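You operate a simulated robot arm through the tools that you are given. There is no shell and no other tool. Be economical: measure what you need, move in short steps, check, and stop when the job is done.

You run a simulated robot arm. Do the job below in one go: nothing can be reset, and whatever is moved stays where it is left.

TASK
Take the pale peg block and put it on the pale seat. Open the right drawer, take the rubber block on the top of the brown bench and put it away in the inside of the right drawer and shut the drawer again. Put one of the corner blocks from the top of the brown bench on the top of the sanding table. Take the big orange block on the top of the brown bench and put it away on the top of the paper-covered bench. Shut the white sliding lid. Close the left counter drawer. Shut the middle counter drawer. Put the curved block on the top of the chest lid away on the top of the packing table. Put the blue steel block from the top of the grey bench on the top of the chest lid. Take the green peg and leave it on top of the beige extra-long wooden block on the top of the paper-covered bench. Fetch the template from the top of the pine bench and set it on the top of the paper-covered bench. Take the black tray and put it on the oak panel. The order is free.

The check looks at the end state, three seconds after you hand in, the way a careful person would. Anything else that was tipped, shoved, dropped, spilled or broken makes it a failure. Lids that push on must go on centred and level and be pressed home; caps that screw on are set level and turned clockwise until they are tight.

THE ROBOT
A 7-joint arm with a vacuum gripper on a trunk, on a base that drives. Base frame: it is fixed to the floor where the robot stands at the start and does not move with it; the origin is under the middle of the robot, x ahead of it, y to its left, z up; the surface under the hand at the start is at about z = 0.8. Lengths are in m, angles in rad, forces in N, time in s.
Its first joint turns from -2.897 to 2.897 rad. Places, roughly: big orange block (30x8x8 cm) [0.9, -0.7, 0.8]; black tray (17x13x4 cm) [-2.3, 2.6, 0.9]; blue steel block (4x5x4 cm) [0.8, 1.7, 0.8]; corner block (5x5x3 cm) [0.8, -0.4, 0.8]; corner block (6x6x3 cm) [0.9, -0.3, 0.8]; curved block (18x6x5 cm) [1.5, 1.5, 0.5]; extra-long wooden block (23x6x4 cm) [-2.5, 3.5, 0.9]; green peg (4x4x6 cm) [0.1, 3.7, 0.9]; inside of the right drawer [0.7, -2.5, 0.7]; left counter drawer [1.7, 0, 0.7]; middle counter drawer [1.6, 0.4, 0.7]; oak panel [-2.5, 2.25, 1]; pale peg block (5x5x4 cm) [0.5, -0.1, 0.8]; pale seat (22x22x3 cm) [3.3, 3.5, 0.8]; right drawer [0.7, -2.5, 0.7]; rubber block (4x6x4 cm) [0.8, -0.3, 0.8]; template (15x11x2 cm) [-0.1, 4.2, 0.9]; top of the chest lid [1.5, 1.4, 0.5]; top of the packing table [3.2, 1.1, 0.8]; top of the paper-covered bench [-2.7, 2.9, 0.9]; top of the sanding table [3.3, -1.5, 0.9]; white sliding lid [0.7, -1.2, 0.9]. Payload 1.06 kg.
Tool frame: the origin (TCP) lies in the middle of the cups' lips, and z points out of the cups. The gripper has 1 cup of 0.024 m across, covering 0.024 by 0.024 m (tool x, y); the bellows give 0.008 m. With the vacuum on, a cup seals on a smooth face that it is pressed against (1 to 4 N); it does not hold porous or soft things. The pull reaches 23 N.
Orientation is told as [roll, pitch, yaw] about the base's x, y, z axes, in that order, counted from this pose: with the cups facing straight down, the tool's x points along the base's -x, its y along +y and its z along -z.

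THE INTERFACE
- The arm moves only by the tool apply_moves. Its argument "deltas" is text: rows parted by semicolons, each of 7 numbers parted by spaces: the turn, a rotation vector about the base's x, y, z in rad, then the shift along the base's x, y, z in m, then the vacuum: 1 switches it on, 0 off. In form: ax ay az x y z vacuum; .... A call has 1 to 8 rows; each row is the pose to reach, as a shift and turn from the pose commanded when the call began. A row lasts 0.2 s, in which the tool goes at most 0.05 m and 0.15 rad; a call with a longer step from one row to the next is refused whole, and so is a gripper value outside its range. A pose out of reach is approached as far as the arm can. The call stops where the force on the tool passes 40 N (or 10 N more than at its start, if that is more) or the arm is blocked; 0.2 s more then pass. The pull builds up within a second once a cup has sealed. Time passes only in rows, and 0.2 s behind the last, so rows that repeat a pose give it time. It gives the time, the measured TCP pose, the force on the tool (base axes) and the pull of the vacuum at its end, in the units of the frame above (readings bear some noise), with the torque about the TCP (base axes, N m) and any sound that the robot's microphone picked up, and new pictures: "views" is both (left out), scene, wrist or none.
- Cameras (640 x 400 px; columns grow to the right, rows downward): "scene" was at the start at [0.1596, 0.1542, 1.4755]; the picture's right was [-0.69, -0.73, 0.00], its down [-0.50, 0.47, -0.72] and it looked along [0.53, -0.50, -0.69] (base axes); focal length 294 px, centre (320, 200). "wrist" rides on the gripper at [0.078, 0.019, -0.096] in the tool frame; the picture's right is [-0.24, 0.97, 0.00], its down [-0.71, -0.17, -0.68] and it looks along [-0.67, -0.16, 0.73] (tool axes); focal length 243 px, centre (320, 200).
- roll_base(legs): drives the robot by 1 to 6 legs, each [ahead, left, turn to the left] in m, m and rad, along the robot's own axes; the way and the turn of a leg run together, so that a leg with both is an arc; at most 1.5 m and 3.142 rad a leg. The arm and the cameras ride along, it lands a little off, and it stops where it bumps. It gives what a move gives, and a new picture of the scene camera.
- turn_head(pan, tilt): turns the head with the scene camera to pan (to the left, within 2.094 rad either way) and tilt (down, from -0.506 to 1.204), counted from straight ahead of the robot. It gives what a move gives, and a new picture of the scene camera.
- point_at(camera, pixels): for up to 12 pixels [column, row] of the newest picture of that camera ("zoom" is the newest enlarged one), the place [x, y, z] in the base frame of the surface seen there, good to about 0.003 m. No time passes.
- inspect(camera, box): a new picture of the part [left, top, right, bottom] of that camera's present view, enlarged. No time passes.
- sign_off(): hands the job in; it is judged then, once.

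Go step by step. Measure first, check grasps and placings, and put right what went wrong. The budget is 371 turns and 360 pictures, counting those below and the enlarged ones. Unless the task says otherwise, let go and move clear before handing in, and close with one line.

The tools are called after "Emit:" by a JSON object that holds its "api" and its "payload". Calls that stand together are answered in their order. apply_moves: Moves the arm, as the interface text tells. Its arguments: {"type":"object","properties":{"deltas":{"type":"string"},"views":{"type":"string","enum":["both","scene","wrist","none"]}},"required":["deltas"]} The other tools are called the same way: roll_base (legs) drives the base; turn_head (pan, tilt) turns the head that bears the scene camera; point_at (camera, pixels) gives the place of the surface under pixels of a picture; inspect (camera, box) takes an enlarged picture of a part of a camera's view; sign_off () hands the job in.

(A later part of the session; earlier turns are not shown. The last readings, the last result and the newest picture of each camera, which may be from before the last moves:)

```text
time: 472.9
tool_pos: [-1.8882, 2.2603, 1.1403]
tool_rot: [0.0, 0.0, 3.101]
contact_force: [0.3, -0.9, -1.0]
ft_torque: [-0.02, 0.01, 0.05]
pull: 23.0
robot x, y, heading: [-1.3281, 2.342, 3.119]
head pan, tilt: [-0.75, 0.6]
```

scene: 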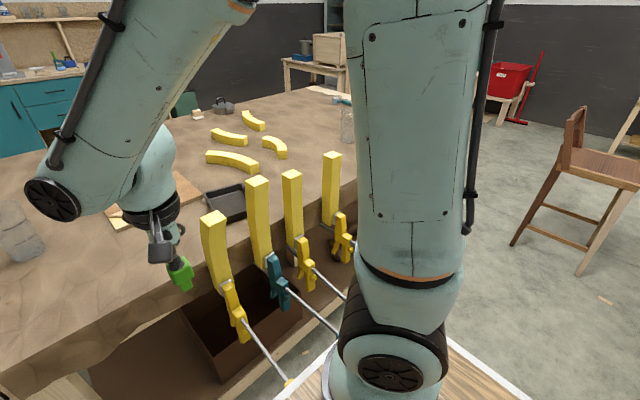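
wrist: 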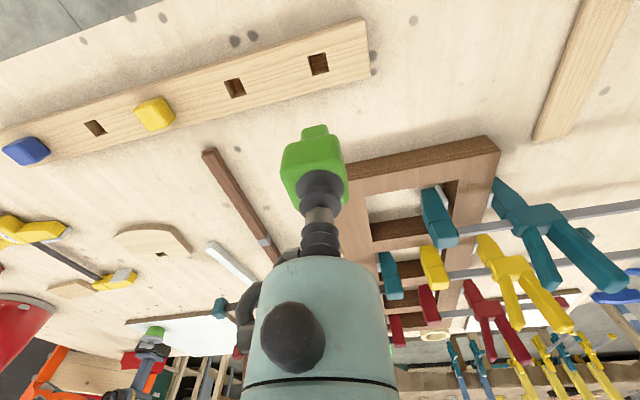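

Emit:
{"api": "point_at", "payload": {"camera": "scene", "pixels": [[580, 275], [515, 245], [347, 125], [300, 100], [338, 98], [235, 195], [230, 160], [345, 250], [240, 100]]}}

Emit:
{"api": "roll_base", "payload": {"legs": [[0, -1.0, 0]]}}

Emit:
{"api": "turn_head", "payload": {"pan": -0.1, "tilt": 0.6}}

```text
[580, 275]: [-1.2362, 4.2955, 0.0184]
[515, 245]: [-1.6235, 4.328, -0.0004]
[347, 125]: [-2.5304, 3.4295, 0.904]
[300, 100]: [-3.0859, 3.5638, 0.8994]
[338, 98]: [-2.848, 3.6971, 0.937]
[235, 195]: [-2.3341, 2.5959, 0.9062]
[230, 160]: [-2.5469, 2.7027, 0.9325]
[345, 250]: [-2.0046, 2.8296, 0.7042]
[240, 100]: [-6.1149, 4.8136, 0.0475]
```

```text
time: 476.1
tool_pos: [-1.8936, 2.7937, 1.1385]
tool_rot: [-0.003, 0.0, 2.994]
contact_force: [-0.7, 0.0, -0.2]
ft_torque: [0.0, 0.01, 0.0]
pull: 22.8
robot x, y, heading: [-1.3236, 2.8131, 3.008]
head pan, tilt: [-0.75, 0.6]
stopped in leg 1: the robot was blocked; the commanded pose is now the measured one
```

scene: 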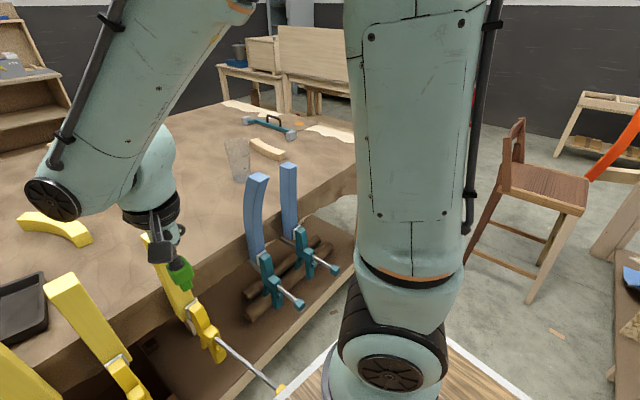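

```text
time: 477.1
tool_pos: [-1.8934, 2.794, 1.1394]
tool_rot: [-0.001, 0.002, 2.994]
contact_force: [-0.5, 0.3, -0.4]
ft_torque: [0.0, -0.01, 0.01]
pull: 22.6
robot x, y, heading: [-1.3251, 2.8103, 3.009]
head pan, tilt: [-0.099, 0.6]
```

scene: 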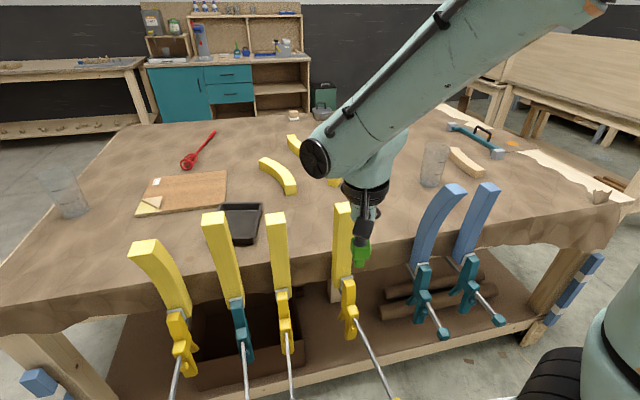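

Blocked again, probably by the pine bench behind on the right. I'll look there for the cause.

Emit:
{"api": "turn_head", "payload": {"pan": -1.9, "tilt": 0.7}}

```text
time: 478.9
tool_pos: [-1.8918, 2.7926, 1.139]
tool_rot: [0.001, 0.0, 2.994]
contact_force: [0.1, 0.9, -0.7]
ft_torque: [-0.02, 0.02, 0.01]
pull: 22.9
robot x, y, heading: [-1.3249, 2.814, 3.005]
head pan, tilt: [-1.901, 0.7]
```

scene: 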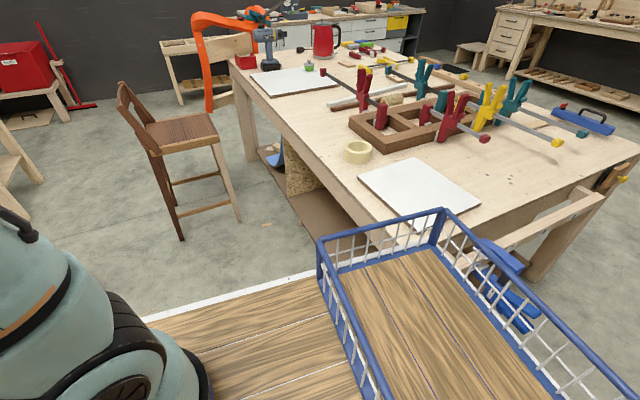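

The basket corner touches the pine bench's corner. I'll move off it, then look at the long block and the space round the paper bench.

Emit:
{"api": "roll_base", "payload": {"legs": [[0.05, 0.25, 0.12]]}}

Emit:
{"api": "turn_head", "payload": {"pan": -0.35, "tilt": 0.5}}

Emit:
{"api": "inspect", "payload": {"camera": "scene", "box": [200, 80, 640, 300]}}

```text
time: 480.8
tool_pos: [-1.9548, 2.4815, 1.1393]
tool_rot: [-0.002, -0.001, 3.113]
contact_force: [0.5, 0.2, -0.8]
ft_torque: [0.0, 0.0, -0.01]
pull: 22.5
robot x, y, heading: [-1.3925, 2.5695, 3.127]
head pan, tilt: [-1.901, 0.7]
```

scene: 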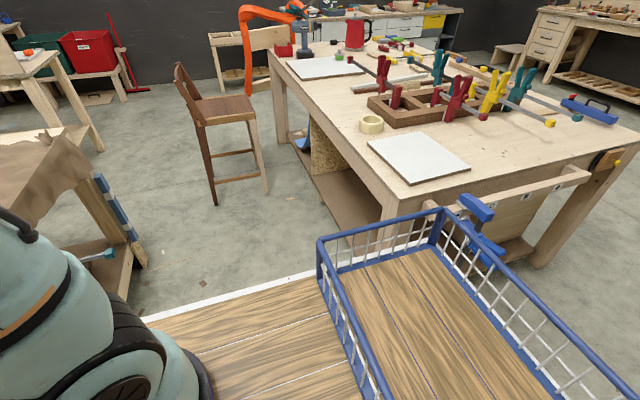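

```text
time: 482.4
tool_pos: [-1.954, 2.4802, 1.1386]
tool_rot: [-0.001, -0.001, 3.114]
contact_force: [0.0, -0.2, -0.5]
ft_torque: [0.03, -0.04, -0.01]
pull: 22.8
robot x, y, heading: [-1.3923, 2.5642, 3.133]
head pan, tilt: [-0.351, 0.499]
```

scene: 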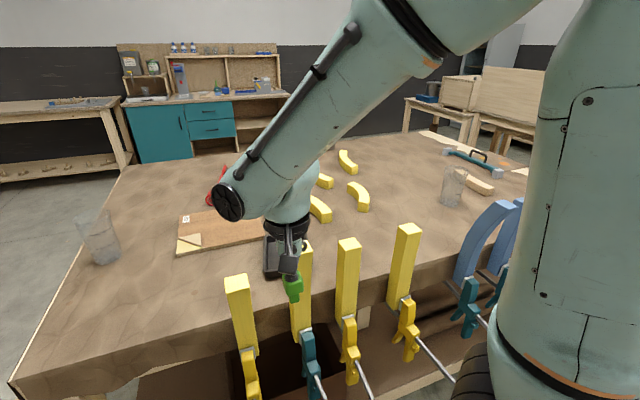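

```text
1.45 times, centred on (420, 190) of scene
```

zoom: 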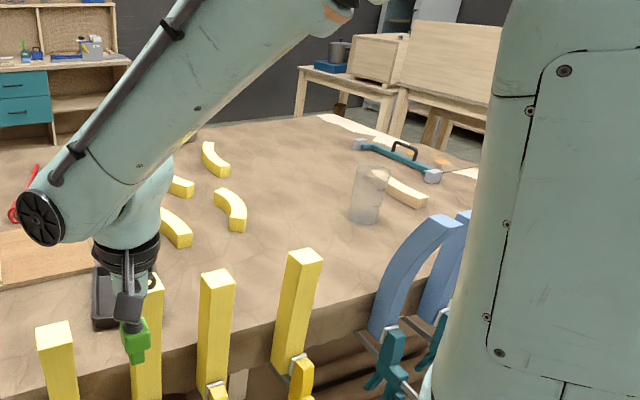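

Emit:
{"api": "point_at", "payload": {"camera": "zoom", "pixels": [[388, 180], [408, 190], [425, 198], [425, 206], [370, 210], [400, 160], [432, 178], [475, 170], [325, 118], [360, 130], [385, 205], [440, 195]]}}

```text
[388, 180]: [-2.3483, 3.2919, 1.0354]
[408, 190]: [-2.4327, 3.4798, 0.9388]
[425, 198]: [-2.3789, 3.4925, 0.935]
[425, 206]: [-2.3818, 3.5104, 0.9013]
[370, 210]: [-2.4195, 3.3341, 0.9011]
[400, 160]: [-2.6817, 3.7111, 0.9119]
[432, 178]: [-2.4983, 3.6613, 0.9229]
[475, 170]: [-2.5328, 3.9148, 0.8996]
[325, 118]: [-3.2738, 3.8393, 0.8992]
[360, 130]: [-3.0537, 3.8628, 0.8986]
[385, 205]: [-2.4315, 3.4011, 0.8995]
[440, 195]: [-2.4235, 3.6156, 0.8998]
```

The beige block top (z≈0.937) runs near (−2.43,3.48), beside a glass jar. I need exact clearances; measuring the pine bench's corner, my basket and the teal clamps.

Emit:
{"api": "point_at", "payload": {"camera": "scene", "pixels": [[470, 288], [498, 285], [440, 372], [370, 395], [408, 232], [505, 207], [470, 345]]}}

Emit:
{"api": "turn_head", "payload": {"pan": -1.9, "tilt": 0.7}}

Emit:
{"api": "point_at", "payload": {"camera": "scene", "pixels": [[409, 183], [282, 62], [640, 150], [320, 240], [440, 210], [210, 205], [268, 190], [175, 70], [255, 125], [130, 270], [482, 203], [88, 140]]}}

```text
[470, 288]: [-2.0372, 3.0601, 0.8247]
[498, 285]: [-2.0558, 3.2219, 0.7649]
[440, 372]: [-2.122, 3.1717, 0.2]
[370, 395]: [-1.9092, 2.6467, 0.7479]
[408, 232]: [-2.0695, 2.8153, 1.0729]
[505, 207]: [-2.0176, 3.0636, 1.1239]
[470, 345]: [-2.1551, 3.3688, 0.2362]
```

```text
time: 484.0
tool_pos: [-1.9535, 2.4809, 1.1393]
tool_rot: [-0.003, -0.001, 3.115]
contact_force: [0.1, -1.3, -1.0]
ft_torque: [-0.03, 0.0, 0.01]
pull: 22.6
robot x, y, heading: [-1.3901, 2.5683, 3.13]
head pan, tilt: [-1.901, 0.7]
```

scene: 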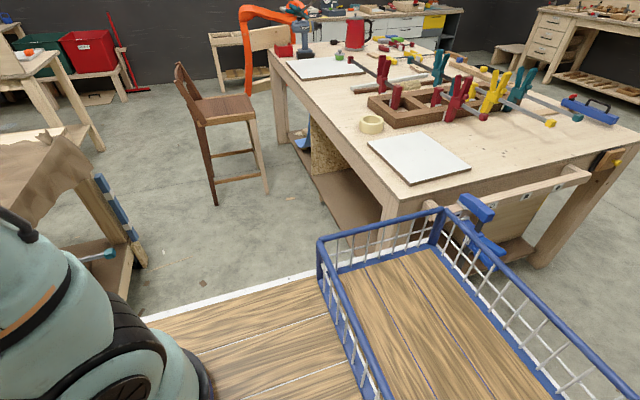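

```text
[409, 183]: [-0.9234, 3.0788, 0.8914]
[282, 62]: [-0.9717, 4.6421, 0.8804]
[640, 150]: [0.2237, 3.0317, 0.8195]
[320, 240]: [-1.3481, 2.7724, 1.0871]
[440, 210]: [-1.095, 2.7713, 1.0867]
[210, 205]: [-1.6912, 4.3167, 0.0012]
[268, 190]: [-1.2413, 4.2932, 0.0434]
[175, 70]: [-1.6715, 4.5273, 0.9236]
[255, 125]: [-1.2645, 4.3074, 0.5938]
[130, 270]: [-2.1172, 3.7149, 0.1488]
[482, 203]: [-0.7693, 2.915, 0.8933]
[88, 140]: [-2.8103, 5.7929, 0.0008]
```

Useful: the basket ends only 0.3 m behind my axis, so I can fit facing west between the benches. I'll raise the peg, then strafe right along x≈−1.41.

Emit:
{"api": "apply_moves", "payload": {"deltas": "0 0 0 0.02 0 0.04 1; 0 0 0 0.03 0 0.08 1; 0 0 0 0.03 0.03 0.11 1; 0 0 0 0.03 0.07 0.12 1", "views": "none"}}

Emit:
{"api": "roll_base", "payload": {"legs": [[0.02, -0.3, 0], [0, -0.6, 0]]}}

Emit:
{"api": "turn_head", "payload": {"pan": -0.1, "tilt": 0.7}}

```text
time: 485.0
tool_pos: [-1.9252, 2.5523, 1.2593]
tool_rot: [-0.002, -0.001, 3.116]
contact_force: [-0.1, 0.6, -0.4]
ft_torque: [0.01, 0.01, 0.0]
pull: 23.3
robot x, y, heading: [-1.3901, 2.5656, 3.128]
head pan, tilt: [-1.901, 0.7]
```

```text
time: 490.1
tool_pos: [-1.9313, 3.4594, 1.2582]
tool_rot: [0.0, 0.0, 3.108]
contact_force: [0.5, 0.2, -1.2]
ft_torque: [0.0, 0.0, -0.01]
pull: 23.0
robot x, y, heading: [-1.3992, 3.471, 3.125]
head pan, tilt: [-1.901, 0.7]
```

scene: 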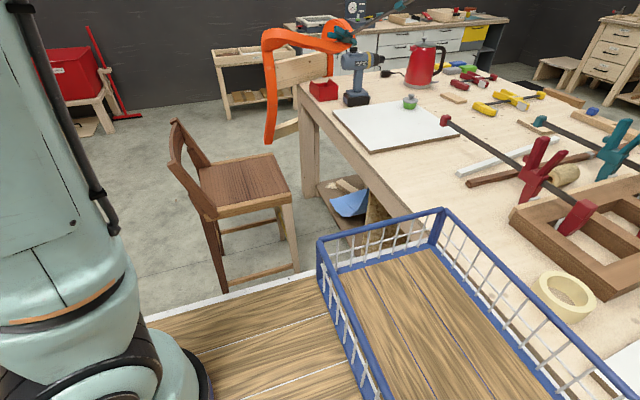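

```text
time: 491.9
tool_pos: [-1.932, 3.4591, 1.2593]
tool_rot: [-0.001, 0.0, 3.105]
contact_force: [-0.2, 0.1, -0.2]
ft_torque: [0.0, 0.03, 0.0]
pull: 23.3
robot x, y, heading: [-1.3955, 3.4753, 3.127]
head pan, tilt: [-0.099, 0.7]
```

scene: 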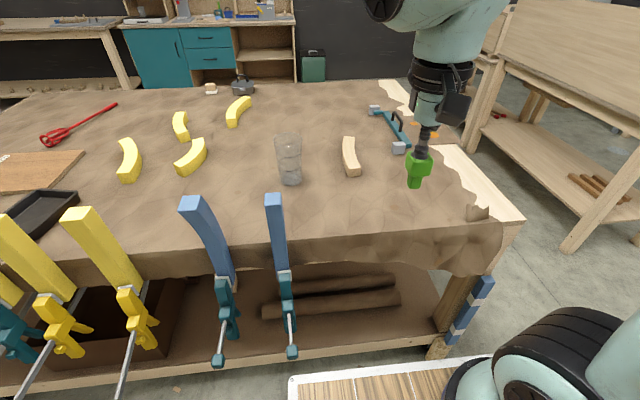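

Emit:
{"api": "inspect", "payload": {"camera": "scene", "box": [250, 90, 450, 215]}}

Emit:
{"api": "point_at", "payload": {"camera": "scene", "pixels": [[346, 142], [350, 155], [353, 167], [347, 152], [355, 154], [290, 180], [480, 215], [292, 352], [222, 362], [352, 178]]}}

```text
3.20 times, centred on (350, 152) of scene
```

zoom: 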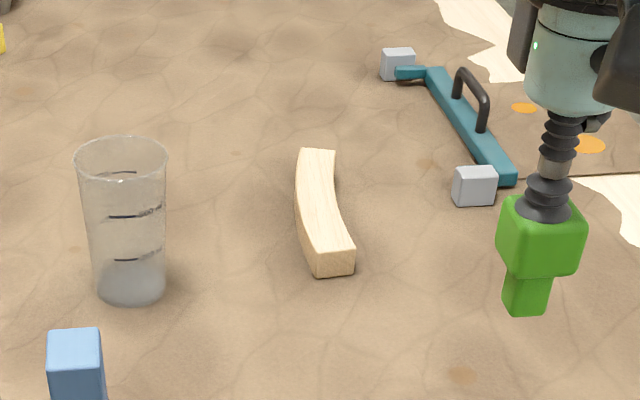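

```text
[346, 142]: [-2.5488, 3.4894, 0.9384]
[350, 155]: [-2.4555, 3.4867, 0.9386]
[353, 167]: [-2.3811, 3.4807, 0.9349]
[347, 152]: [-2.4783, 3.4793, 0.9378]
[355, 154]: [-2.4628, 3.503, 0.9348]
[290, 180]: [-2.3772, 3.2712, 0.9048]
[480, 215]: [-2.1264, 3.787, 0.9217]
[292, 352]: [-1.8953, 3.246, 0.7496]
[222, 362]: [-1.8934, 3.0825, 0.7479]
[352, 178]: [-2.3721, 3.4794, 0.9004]
```

The beige block's top middle is ≈ (−2.465,3.487,0.938). I'll shift the base right 0.13 and ahead 0.23, keeping off the teal clamp screws (x −1.893, y 3.25).

Emit:
{"api": "roll_base", "payload": {"legs": [[0, -0.13, 0.015], [0.23, 0, 0]]}}

```text
time: 494.5
tool_pos: [-2.161, 3.5798, 1.2581]
tool_rot: [0.0, -0.001, 3.125]
contact_force: [-0.1, -0.1, 0.0]
ft_torque: [0.0, 0.03, -0.03]
pull: 23.1
robot x, y, heading: [-1.6288, 3.5986, 3.145]
head pan, tilt: [-0.099, 0.7]
```

scene: 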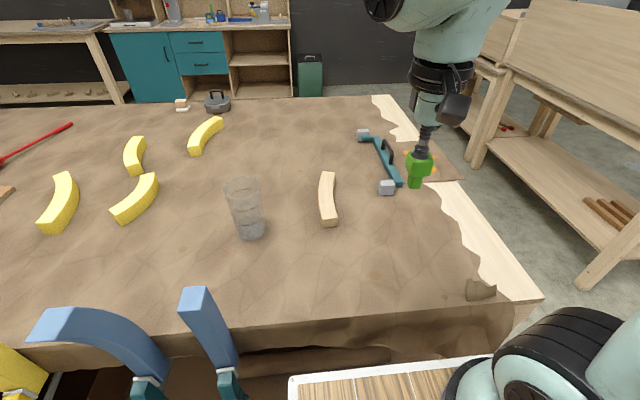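

Emit:
{"api": "inspect", "payload": {"camera": "scene", "box": [290, 160, 370, 240]}}

Emit:
{"api": "point_at", "payload": {"camera": "zoom", "pixels": [[340, 110], [290, 100], [320, 190], [270, 195], [370, 195], [320, 180], [305, 60], [320, 255], [350, 240], [280, 240], [275, 150], [350, 150]]}}

```text
5.00 times, centred on (330, 200) of scene
```

zoom: 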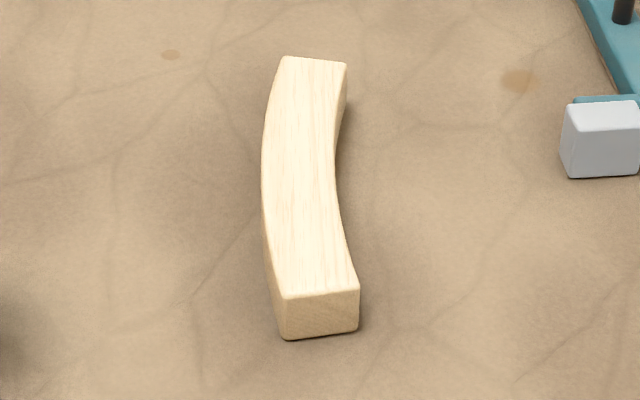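

```text
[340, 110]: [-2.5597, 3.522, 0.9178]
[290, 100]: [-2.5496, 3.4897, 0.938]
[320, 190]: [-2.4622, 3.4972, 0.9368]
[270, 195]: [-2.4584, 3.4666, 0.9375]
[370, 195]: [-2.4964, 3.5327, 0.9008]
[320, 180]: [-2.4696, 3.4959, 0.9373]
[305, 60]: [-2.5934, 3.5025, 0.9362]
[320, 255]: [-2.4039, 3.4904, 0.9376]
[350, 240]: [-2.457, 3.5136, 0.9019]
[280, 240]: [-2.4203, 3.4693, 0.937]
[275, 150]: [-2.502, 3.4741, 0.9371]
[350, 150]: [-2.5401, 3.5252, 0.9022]
```

Target centre (−2.46,3.483). Moving over it, then lowering.

Emit:
{"api": "apply_moves", "payload": {"deltas": "0 0 0 -0.043 -0.014 0 1; 0 0 0 -0.086 -0.028 0 1; 0 0 0 -0.129 -0.042 0 1; 0 0 0 -0.172 -0.056 0 1; 0 0 0 -0.215 -0.07 0 1; 0 0 0 -0.258 -0.084 0 1; 0 0 0 -0.299 -0.097 -0.01 1; 0 0 0 -0.299 -0.097 -0.06 1", "views": "none"}}

Emit:
{"api": "apply_moves", "payload": {"deltas": "0 0 0 0 0 -0.05 1; 0 0 0 0 0 -0.1 1; 0 0 0 0 0 -0.15 1; 0 0 0 0 0 -0.18 1; 0 0 0 0 0 -0.18 1", "views": "both"}}

Emit:
{"api": "inspect", "payload": {"camera": "scene", "box": [290, 140, 370, 240]}}

```text
time: 496.3
tool_pos: [-2.4593, 3.4816, 1.1981]
tool_rot: [0.0, -0.001, 3.124]
contact_force: [-0.2, -0.1, 0.1]
ft_torque: [0.03, 0.03, 0.01]
pull: 23.2
robot x, y, heading: [-1.6278, 3.6026, 3.139]
head pan, tilt: [-0.099, 0.7]
```

```text
time: 497.5
tool_pos: [-2.4597, 3.4824, 1.0174]
tool_rot: [-0.002, 0.001, 3.124]
contact_force: [1.1, -0.3, 0.5]
ft_torque: [-0.02, 0.01, -0.01]
pull: 22.4
robot x, y, heading: [-1.6274, 3.6035, 3.141]
head pan, tilt: [-0.099, 0.7]
```

scene: 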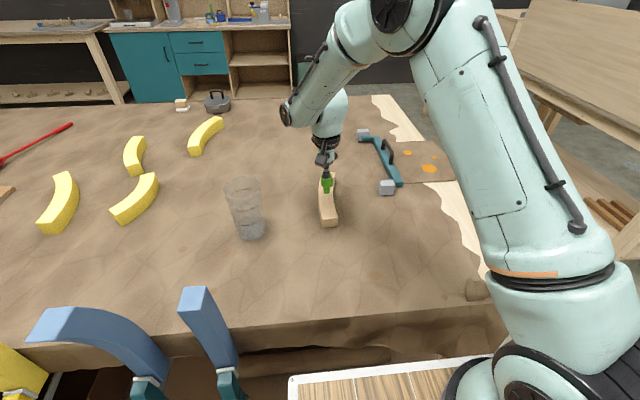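
wrist: 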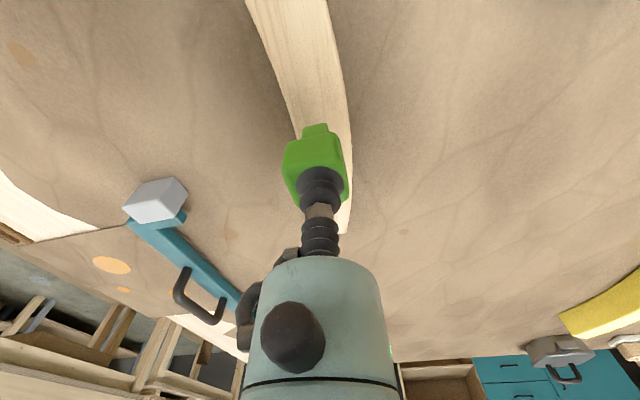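

```text
4.00 times, centred on (330, 190) of scene
```

zoom: 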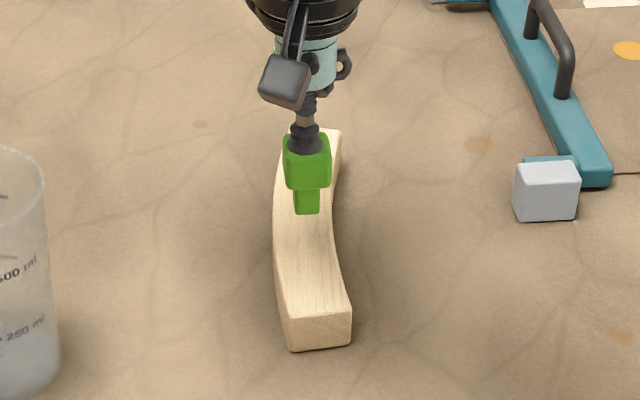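

The peg hangs centred over the block. Lower in small steps to contact.

Emit:
{"api": "apply_moves", "payload": {"deltas": "0 0 0 0 0 -0.008 1; 0 0 0 0 0 -0.012 1; 0 0 0 0 0 -0.015 1; 0 0 0 0 0 -0.018 1; 0 0 0 0 0 -0.018 1", "views": "wrist"}}

Emit:
{"api": "inspect", "payload": {"camera": "scene", "box": [290, 140, 370, 240]}}

```text
time: 498.7
tool_pos: [-2.4591, 3.4816, 1.0006]
tool_rot: [-0.004, 0.002, 3.125]
contact_force: [0.1, -0.2, 0.4]
ft_torque: [0.03, 0.02, -0.02]
pull: 22.9
robot x, y, heading: [-1.6291, 3.6018, 3.141]
head pan, tilt: [-0.099, 0.7]
```

wrist: 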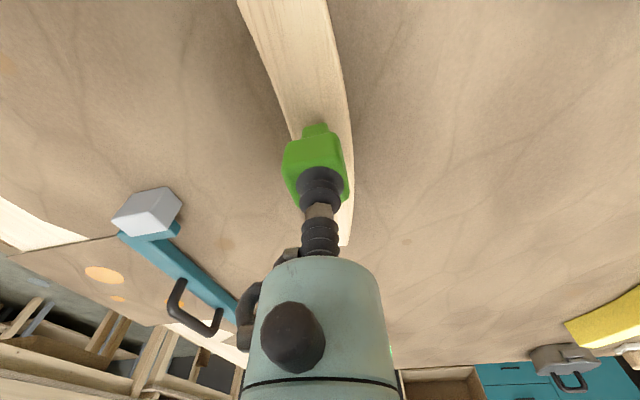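

```text
4.00 times, centred on (330, 190) of scene
```

zoom: 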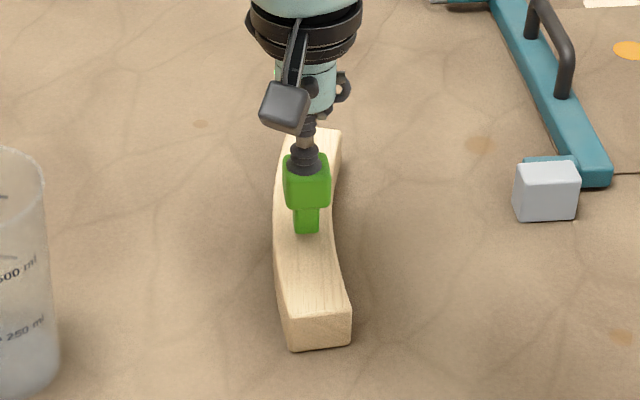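

Emit:
{"api": "apply_moves", "payload": {"deltas": "0 0 0 0 0 -0.002 1; 0 0 0 0 0 -0.004 1; 0 0 0 0 0 -0.004 1", "views": "none"}}

Emit:
{"api": "apply_moves", "payload": {"deltas": "0 0 0 0 0 -0.002 1; 0 0 0 0 0 -0.003 1; 0 0 0 0 0 -0.003 1", "views": "none"}}

Emit:
{"api": "inspect", "payload": {"camera": "scene", "box": [290, 140, 370, 240]}}

```text
time: 499.5
tool_pos: [-2.4588, 3.4825, 0.9961]
tool_rot: [0.002, 0.0, 3.123]
contact_force: [-0.7, -0.3, -0.2]
ft_torque: [-0.04, 0.0, 0.0]
pull: 23.2
robot x, y, heading: [-1.6267, 3.6054, 3.14]
head pan, tilt: [-0.099, 0.7]
```

```text
time: 500.3
tool_pos: [-2.4599, 3.4831, 0.995]
tool_rot: [-0.001, -0.001, 3.124]
contact_force: [0.4, 0.3, 2.8]
ft_torque: [0.01, 0.0, 0.01]
pull: 22.8
robot x, y, heading: [-1.6292, 3.603, 3.139]
head pan, tilt: [-0.099, 0.7]
```

```text
4.00 times, centred on (330, 190) of scene
```

zoom: 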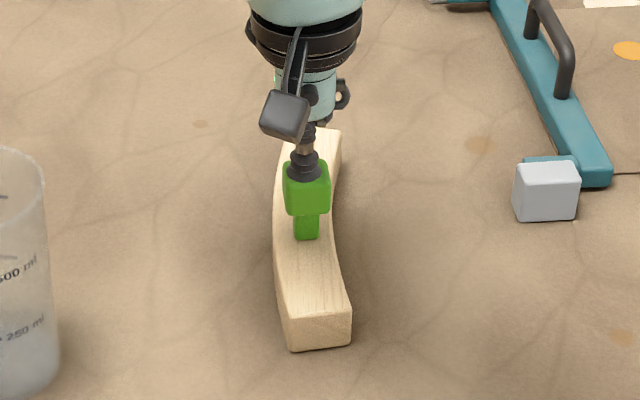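

Contact at 2.8 N. Vacuum off, wait, rise slowly.

Emit:
{"api": "apply_moves", "payload": {"deltas": "0 0 0 0 0 0.0 0; 0 0 0 0 0 0.0 0; 0 0 0 0 0 0 0; 0 0 0 0 0 0 0; 0 0 0 0 0 0.004 0; 0 0 0 0 0 0.01 0; 0 0 0 0 0 0.03 0; 0 0 0 0 0 0.07 0", "views": "scene"}}

Emit:
{"api": "inspect", "payload": {"camera": "scene", "box": [290, 140, 370, 240]}}

```text
time: 502.1
tool_pos: [-2.4599, 3.4826, 1.0629]
tool_rot: [0.0, 0.001, 3.123]
contact_force: [-1.0, -0.3, 0.0]
ft_torque: [0.01, -0.01, -0.02]
pull: 0.0
robot x, y, heading: [-1.6276, 3.6028, 3.138]
head pan, tilt: [-0.099, 0.7]
```

scene: 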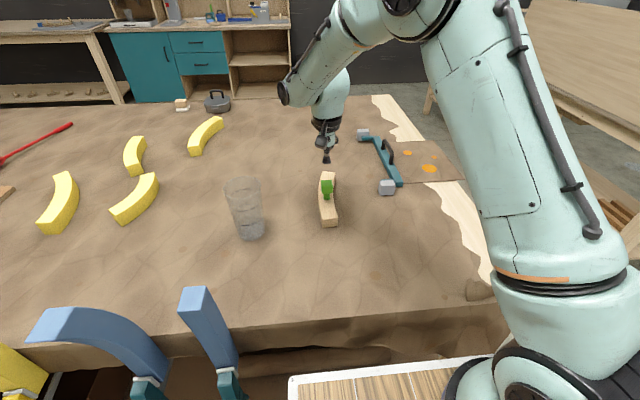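

```text
4.00 times, centred on (330, 190) of scene
```

zoom: 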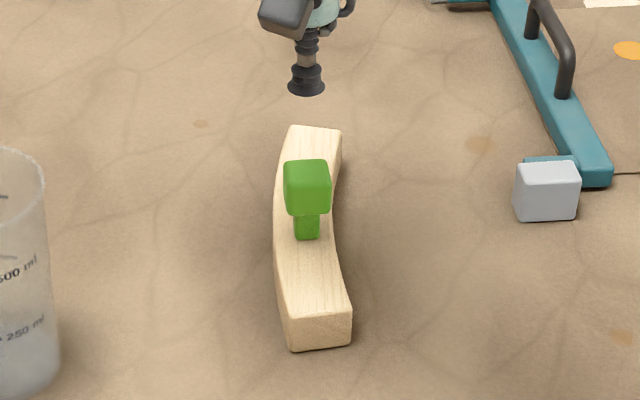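

The peg stands on the block. Next the tray, best reached from the bench's south end. I'll retract high and drive round.

Emit:
{"api": "apply_moves", "payload": {"deltas": "0 0 0 0 0 0.05 0; 0 0 0 0 0 0.1 0; 0 0 0 0 0 0.15 0; 0 0 0 0.03 0.01 0.19 0; 0 0 0 0.08 0.02 0.19 0; 0 0 0 0.125 0.03 0.19 0; 0 0 0 0.17 0.04 0.19 0; 0 0 0 0.215 0.06 0.19 0", "views": "none"}}

Emit:
{"api": "roll_base", "payload": {"legs": [[-0.23, 0, 0], [0, 1.2, 0], [0, 1.1, 0], [0.95, 0, 0], [0, 0, -1.571]]}}

Emit:
{"api": "turn_head", "payload": {"pan": -0.1, "tilt": 0.6}}

```text
refused: row 4 steps farther than a row can; nothing moved
```

```text
time: 523.1
tool_pos: [-2.4533, 2.1502, 1.0639]
tool_rot: [-0.002, 0.0, 1.536]
contact_force: [-0.3, 0.4, -0.4]
ft_torque: [-0.03, -0.01, -0.01]
pull: 0.0
robot x, y, heading: [-2.3492, 1.3214, 1.552]
head pan, tilt: [-0.099, 0.7]
```

scene: 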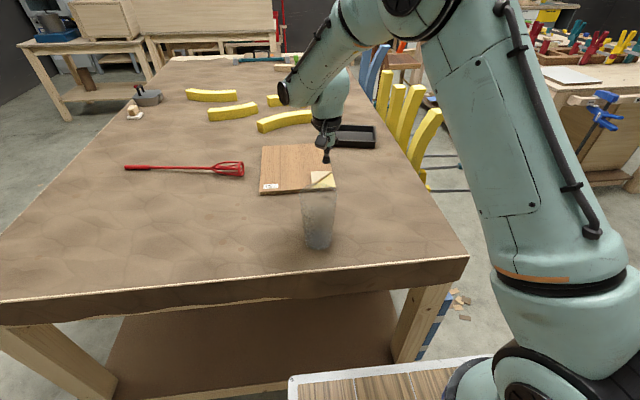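

```text
time: 523.7
tool_pos: [-2.4527, 2.1518, 1.0641]
tool_rot: [-0.001, 0.003, 1.536]
contact_force: [-0.7, -0.1, 0.4]
ft_torque: [-0.02, -0.03, 0.01]
pull: 0.0
robot x, y, heading: [-2.3505, 1.3171, 1.553]
head pan, tilt: [-0.099, 0.6]
```

scene: 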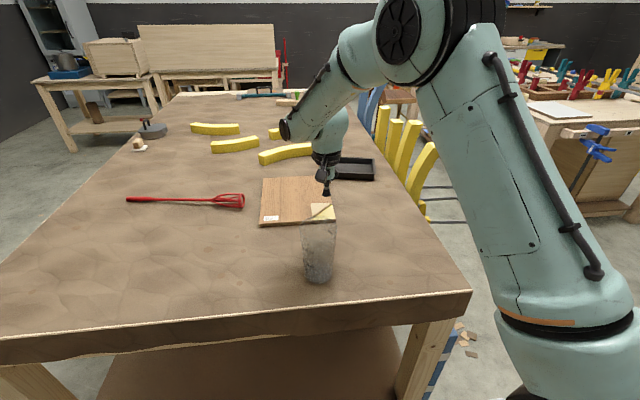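

That move was refused, so the arm travelled extended; I must check nothing was disturbed on the paper bench.

Emit:
{"api": "inspect", "payload": {"camera": "scene", "box": [180, 70, 460, 240]}}

Emit:
{"api": "turn_head", "payload": {"pan": -0.35, "tilt": 0.5}}

```text
2.29 times, centred on (320, 155) of scene
```

zoom: 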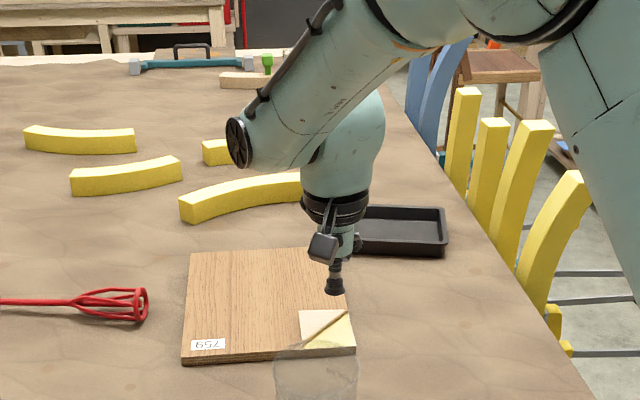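

```text
time: 524.5
tool_pos: [-2.452, 2.1517, 1.0643]
tool_rot: [-0.002, -0.002, 1.535]
contact_force: [0.3, -0.6, 0.0]
ft_torque: [0.01, -0.03, 0.03]
pull: 0.0
robot x, y, heading: [-2.3474, 1.3171, 1.553]
head pan, tilt: [-0.351, 0.499]
```

scene: 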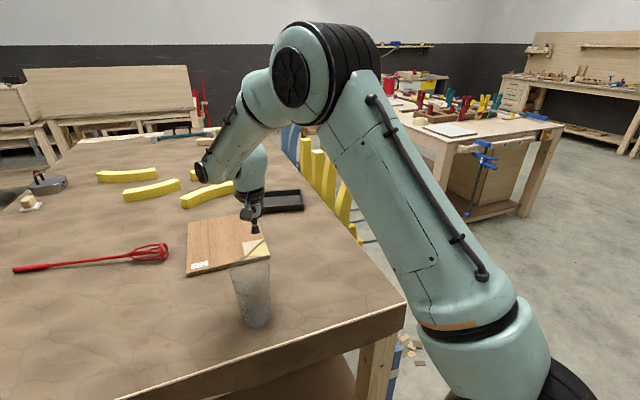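

Everything is in place, the peg still stands. Now measure tray, panel and the glass beaker.

Emit:
{"api": "turn_head", "payload": {"pan": 0.0, "tilt": 0.7}}

Emit:
{"api": "point_at", "payload": {"camera": "scene", "pixels": [[293, 145], [290, 192], [365, 188], [350, 145], [380, 135], [405, 140], [380, 125], [412, 128], [350, 240], [350, 195], [470, 290], [320, 165]]}}

Emit:
{"api": "inspect", "payload": {"camera": "scene", "box": [250, 90, 450, 270]}}

```text
time: 525.3
tool_pos: [-2.4538, 2.1518, 1.064]
tool_rot: [-0.001, 0.003, 1.535]
contact_force: [0.1, 0.4, 0.0]
ft_torque: [0.03, 0.02, 0.01]
pull: 0.0
robot x, y, heading: [-2.3525, 1.3153, 1.553]
head pan, tilt: [0.0, 0.7]
```

scene: 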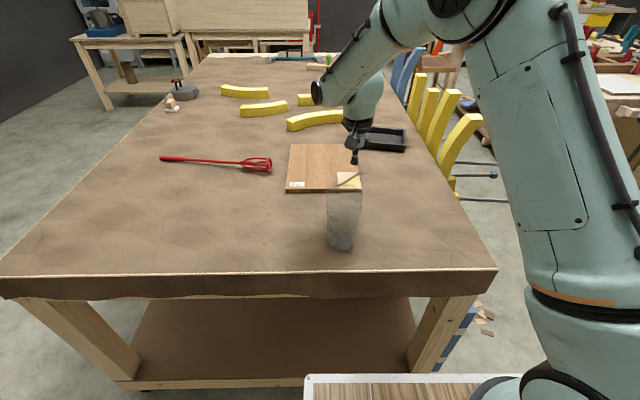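

```text
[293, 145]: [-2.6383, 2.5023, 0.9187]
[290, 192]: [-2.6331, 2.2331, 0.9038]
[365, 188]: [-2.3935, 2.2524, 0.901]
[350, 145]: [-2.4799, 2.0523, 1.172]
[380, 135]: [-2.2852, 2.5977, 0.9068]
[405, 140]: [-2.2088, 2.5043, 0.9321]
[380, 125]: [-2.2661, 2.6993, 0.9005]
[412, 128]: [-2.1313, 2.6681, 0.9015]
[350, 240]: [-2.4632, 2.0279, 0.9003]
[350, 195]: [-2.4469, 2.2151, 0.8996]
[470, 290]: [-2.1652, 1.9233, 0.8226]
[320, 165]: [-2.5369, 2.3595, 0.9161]
```

```text
2.22 times, centred on (350, 180) of scene
```

zoom: 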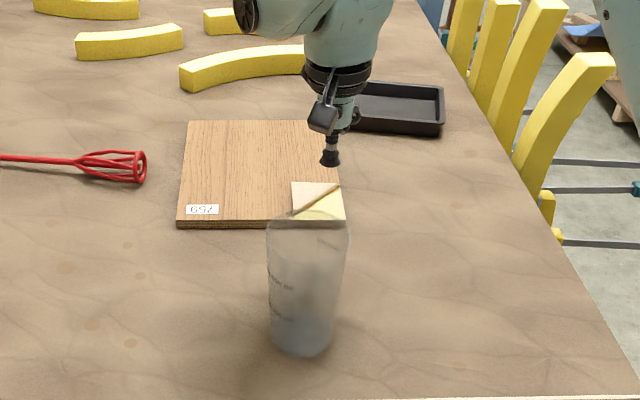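

Panel: x −2.64…−2.39, y 2.24…2.50, top 0.918, with a pale corner piece at its near-right corner to avoid. I'll raise the arm aside to see the tray fully.

Emit:
{"api": "apply_moves", "payload": {"deltas": "0 0 0 0 0 0.05 0; 0 0 0 0 0 0.1 0; 0 0 0 0 0 0.15 0; 0 0 0 0.03 -0.03 0.17 0; 0 0 0 0.07 -0.05 0.18 0; 0 0 0 0.11 -0.07 0.18 0; 0 0 0 0.15 -0.09 0.18 0; 0 0 0 0.19 -0.11 0.18 0", "views": "none"}}

Emit:
{"api": "apply_moves", "payload": {"deltas": "0 0 0 0.04 -0.02 0 0; 0 0 0 0.08 -0.04 0 0; 0 0 0 0.12 -0.06 0 0; 0 0 0 0.16 -0.08 0 0; 0 0 0 0.2 -0.1 0 0; 0 0 0 0.24 -0.12 0 0", "views": "scene"}}

Emit:
{"api": "inspect", "payload": {"camera": "scene", "box": [280, 90, 440, 210]}}

```text
time: 527.1
tool_pos: [-2.2639, 2.0398, 1.2439]
tool_rot: [-0.001, 0.001, 1.534]
contact_force: [1.3, -0.2, -0.7]
ft_torque: [0.02, -0.01, 0.05]
pull: 0.0
robot x, y, heading: [-2.3492, 1.3183, 1.552]
head pan, tilt: [0.0, 0.7]
```

```text
time: 528.5
tool_pos: [-2.0217, 1.9212, 1.2446]
tool_rot: [-0.001, 0.001, 1.536]
contact_force: [-0.4, -1.2, -0.2]
ft_torque: [-0.01, -0.01, -0.04]
pull: 0.0
robot x, y, heading: [-2.35, 1.3181, 1.553]
head pan, tilt: [0.0, 0.7]
```

scene: 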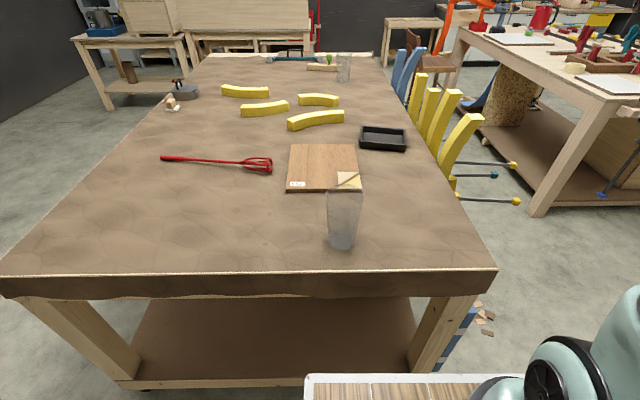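

```text
3.33 times, centred on (360, 150) of scene
```

zoom: 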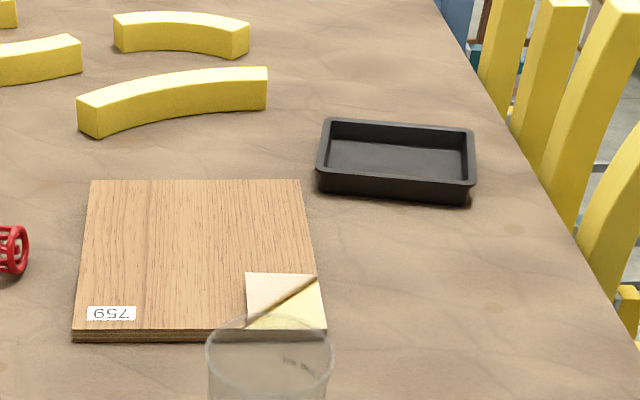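

Emit:
{"api": "point_at", "payload": {"camera": "zoom", "pixels": [[326, 121], [470, 129], [472, 186], [320, 172], [397, 158], [370, 168], [430, 172], [285, 275], [248, 275], [300, 290], [95, 183], [312, 262]]}}

```text
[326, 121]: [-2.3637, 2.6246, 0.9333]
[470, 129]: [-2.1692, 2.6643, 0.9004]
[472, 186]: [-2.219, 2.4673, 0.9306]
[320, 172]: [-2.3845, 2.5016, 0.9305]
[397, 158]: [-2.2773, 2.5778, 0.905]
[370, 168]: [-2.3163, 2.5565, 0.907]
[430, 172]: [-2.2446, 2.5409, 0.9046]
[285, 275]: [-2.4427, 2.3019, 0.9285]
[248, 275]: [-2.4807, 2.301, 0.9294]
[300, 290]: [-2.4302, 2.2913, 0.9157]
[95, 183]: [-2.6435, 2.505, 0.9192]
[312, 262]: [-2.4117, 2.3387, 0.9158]
```

Tray centre ≈ (−2.29,2.546), inner bottom z≈0.906. I'll drive up close to the bench's south edge.

Emit:
{"api": "roll_base", "payload": {"legs": [[0, -0.05, 0.018], [0.235, 0, 0]]}}

```text
time: 530.8
tool_pos: [-1.9834, 2.1633, 1.2445]
tool_rot: [-0.001, 0.002, 1.555]
contact_force: [-0.5, 0.3, 0.2]
ft_torque: [0.02, 0.02, -0.01]
pull: 0.0
robot x, y, heading: [-2.2997, 1.5519, 1.566]
head pan, tilt: [0.0, 0.7]
```

scene: 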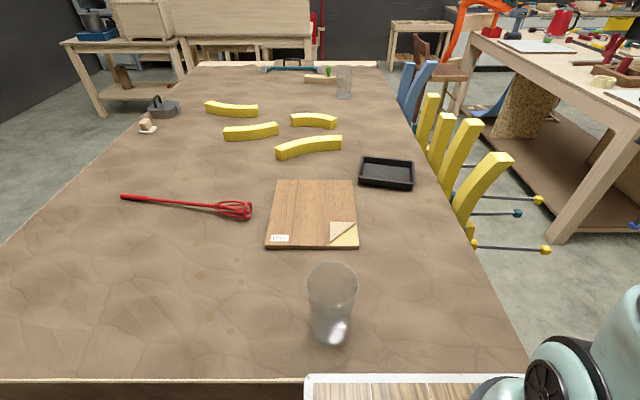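

Emit:
{"api": "apply_moves", "payload": {"deltas": "0 0 0 -0.039 0.029 0 0; 0 0 0 -0.078 0.058 0 0; 0 0 0 -0.117 0.087 0 0; 0 0 0 -0.156 0.116 0 0; 0 0 0 -0.195 0.145 0 0; 0 0 0 -0.234 0.174 0 0; 0 0 0 -0.272 0.205 0 0; 0 0 0 -0.31 0.235 0 0", "views": "none"}}

Emit:
{"api": "apply_moves", "payload": {"deltas": "0 0 0 0 0.01 -0.045 0; 0 0 0 0 0.03 -0.09 0; 0 0 0 0 0.05 -0.135 0; 0 0 0 0 0.07 -0.18 0; 0 0 0 0 0.09 -0.22 0; 0 0 0 0 0.11 -0.26 0; 0 0 0 0 0.12 -0.295 0; 0 0 0 0 0.12 -0.295 0", "views": "both"}}

```text
time: 532.6
tool_pos: [-2.2941, 2.3989, 1.246]
tool_rot: [-0.002, 0.0, 1.552]
contact_force: [0.5, -0.3, 0.1]
ft_torque: [0.05, 0.04, -0.02]
pull: 0.1
robot x, y, heading: [-2.2969, 1.5549, 1.573]
head pan, tilt: [0.0, 0.7]
```

```text
time: 534.4
tool_pos: [-2.2933, 2.5189, 0.951]
tool_rot: [0.0, 0.001, 1.554]
contact_force: [-0.8, -0.1, 0.8]
ft_torque: [-0.01, -0.02, -0.02]
pull: 0.1
robot x, y, heading: [-2.2994, 1.5553, 1.573]
head pan, tilt: [0.0, 0.7]
```

scene: 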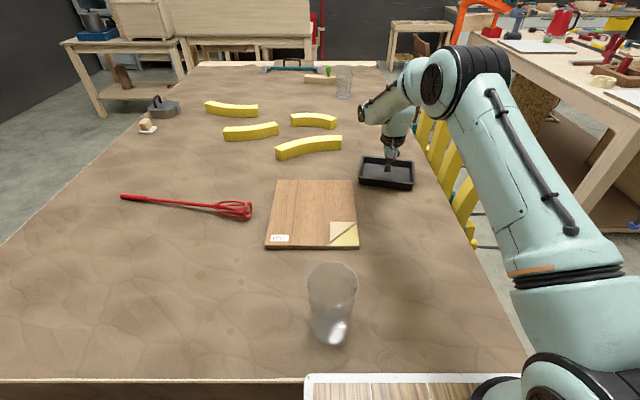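
wrist: 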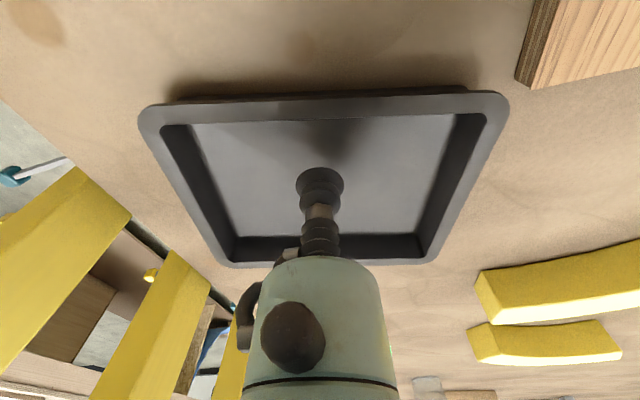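

Reach is fine. I'll shift 1.5 cm toward the tray's centre and press on its floor.

Emit:
{"api": "apply_moves", "payload": {"deltas": "0 0 0 0.002 0.015 -0.02 1; 0 0 0 0.002 0.015 -0.038 1; 0 0 0 0.002 0.015 -0.045 1; 0 0 0 0.002 0.015 -0.048 1; 0 0 0 0.002 0.015 -0.048 1; 0 0 0 0.002 0.015 -0.048 1; 0 0 0 0.002 0.015 -0.048 1", "views": "none"}}

```text
time: 536.0
tool_pos: [-2.2917, 2.5343, 0.9029]
tool_rot: [-0.001, -0.002, 1.555]
contact_force: [-0.2, 5.4, 13.7]
ft_torque: [-0.04, 0.0, 0.03]
pull: 23.1
robot x, y, heading: [-2.2979, 1.558, 1.573]
head pan, tilt: [0.0, 0.7]
```

Sealed. Lift and draw back a little.

Emit:
{"api": "apply_moves", "payload": {"deltas": "0 0 0 0 0 0.02 1; 0 0 0 0 0 0.06 1; 0 0 0 0 -0.02 0.105 1; 0 0 0 0 -0.05 0.145 1; 0 0 0 0 -0.08 0.185 1; 0 0 0 0 -0.11 0.22 1; 0 0 0 0 -0.14 0.255 1; 0 0 0 0 -0.17 0.285 1", "views": "wrist"}}

Emit:
{"api": "roll_base", "payload": {"legs": [[-0.05, 0, 0], [0, 0.24, 0]]}}

```text
time: 537.8
tool_pos: [-2.2925, 2.3639, 1.1863]
tool_rot: [-0.002, 0.002, 1.555]
contact_force: [0.2, 0.1, -2.2]
ft_torque: [-0.08, 0.05, 0.03]
pull: 22.9
robot x, y, heading: [-2.3019, 1.5558, 1.567]
head pan, tilt: [0.0, 0.7]
```

wrist: 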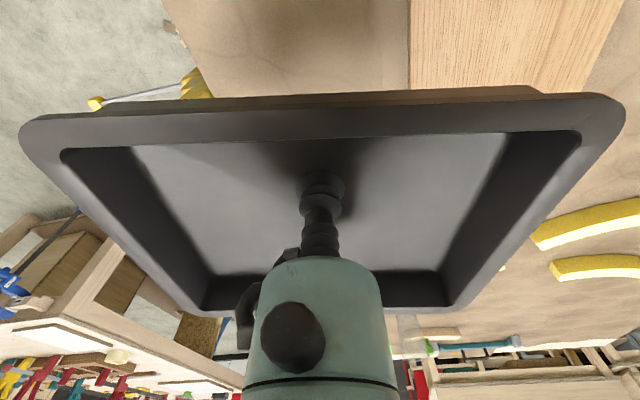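

```text
time: 540.1
tool_pos: [-2.5317, 2.3149, 1.1864]
tool_rot: [-0.002, 0.001, 1.555]
contact_force: [-0.6, 0.2, -1.6]
ft_torque: [-0.02, 0.02, -0.02]
pull: 22.5
robot x, y, heading: [-2.5378, 1.5023, 1.568]
head pan, tilt: [0.0, 0.7]
```

scene: 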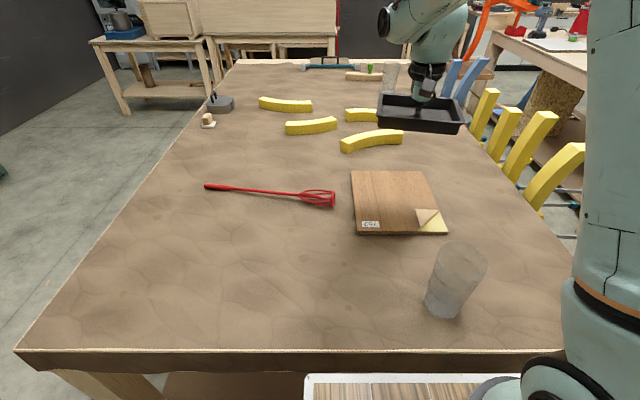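

I'll check the panel's corners from here once more, then place.

Emit:
{"api": "point_at", "payload": {"camera": "scene", "pixels": [[353, 174], [426, 174], [357, 230], [412, 230], [418, 212], [438, 215], [390, 200], [415, 228]]}}

Emit:
{"api": "apply_moves", "payload": {"deltas": "0 0 0.1 0.002 0.04 0 1; 0 0 0.2 0.004 0.078 0 1; 0 0 0.2 0.004 0.078 -0.05 1; 0 0 0.2 0.004 0.078 -0.1 1; 0 0 0.2 0.004 0.078 -0.15 1; 0 0 0.2 0.004 0.078 -0.19 1; 0 0 0.2 0.004 0.078 -0.19 1", "views": "both"}}

Emit:
{"api": "inspect", "payload": {"camera": "scene", "box": [300, 100, 500, 260]}}

```text
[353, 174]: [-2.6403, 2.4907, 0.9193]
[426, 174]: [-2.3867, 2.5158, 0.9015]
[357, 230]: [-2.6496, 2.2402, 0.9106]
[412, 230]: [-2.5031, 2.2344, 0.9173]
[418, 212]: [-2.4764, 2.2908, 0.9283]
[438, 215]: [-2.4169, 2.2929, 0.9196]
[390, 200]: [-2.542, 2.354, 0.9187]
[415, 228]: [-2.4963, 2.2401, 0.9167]
```

```text
time: 541.7
tool_pos: [-2.529, 2.3921, 0.9973]
tool_rot: [-0.003, 0.002, 1.758]
contact_force: [0.1, 0.3, -1.2]
ft_torque: [-0.03, 0.04, 0.05]
pull: 22.6
robot x, y, heading: [-2.5378, 1.5067, 1.573]
head pan, tilt: [0.0, 0.7]
```

scene: 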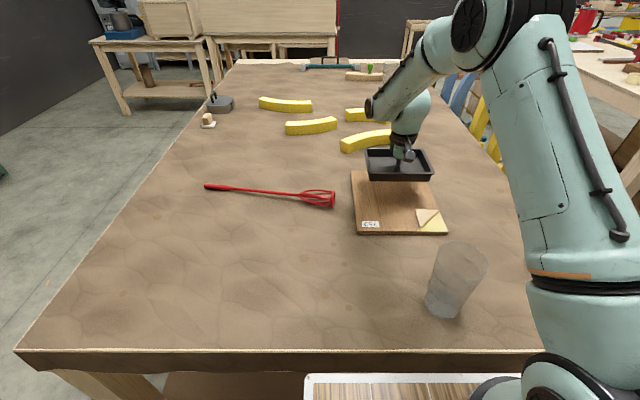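
wrist: 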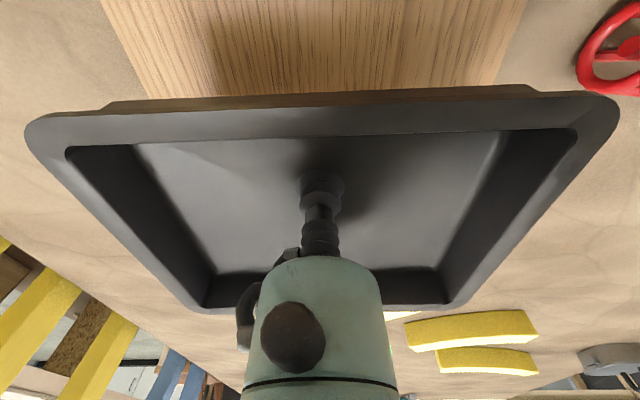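

```text
2.50 times, centred on (400, 180) of scene
```

zoom: 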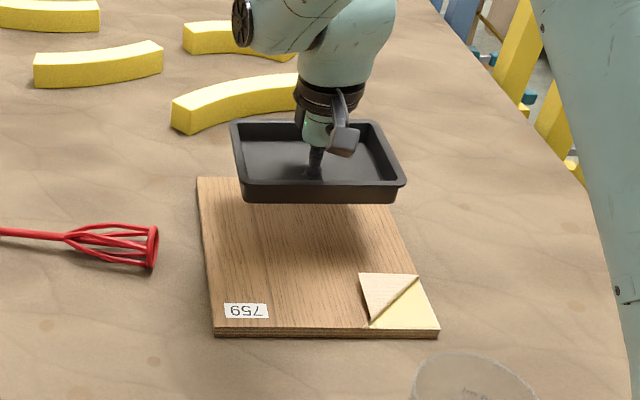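

Aligned. Lower to contact.

Emit:
{"api": "apply_moves", "payload": {"deltas": "0 0 0 0 0 -0.04 1; 0 0 0 0 0 -0.065 1; 0 0 0 0 0 -0.072 1; 0 0 0 0 0 -0.075 1; 0 0 0 0 0 -0.075 1", "views": "scene"}}

Emit:
{"api": "inspect", "payload": {"camera": "scene", "box": [300, 100, 500, 260]}}

```text
time: 542.9
tool_pos: [-2.5287, 2.3923, 0.9223]
tool_rot: [-0.001, 0.002, 1.756]
contact_force: [-0.1, -0.2, -0.9]
ft_torque: [-0.01, 0.02, 0.03]
pull: 22.9
robot x, y, heading: [-2.5392, 1.5057, 1.577]
head pan, tilt: [0.0, 0.7]
```

scene: 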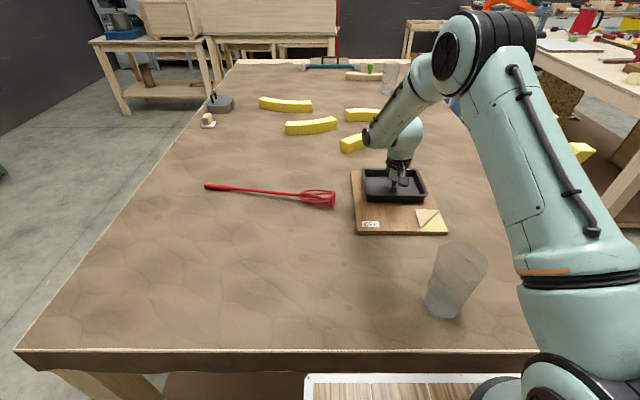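

```text
2.50 times, centred on (400, 180) of scene
```

zoom: 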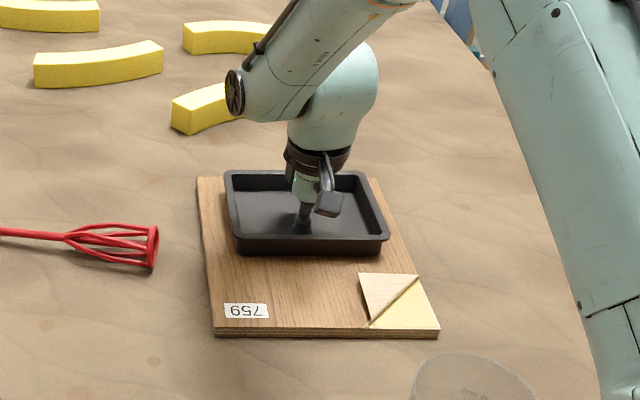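

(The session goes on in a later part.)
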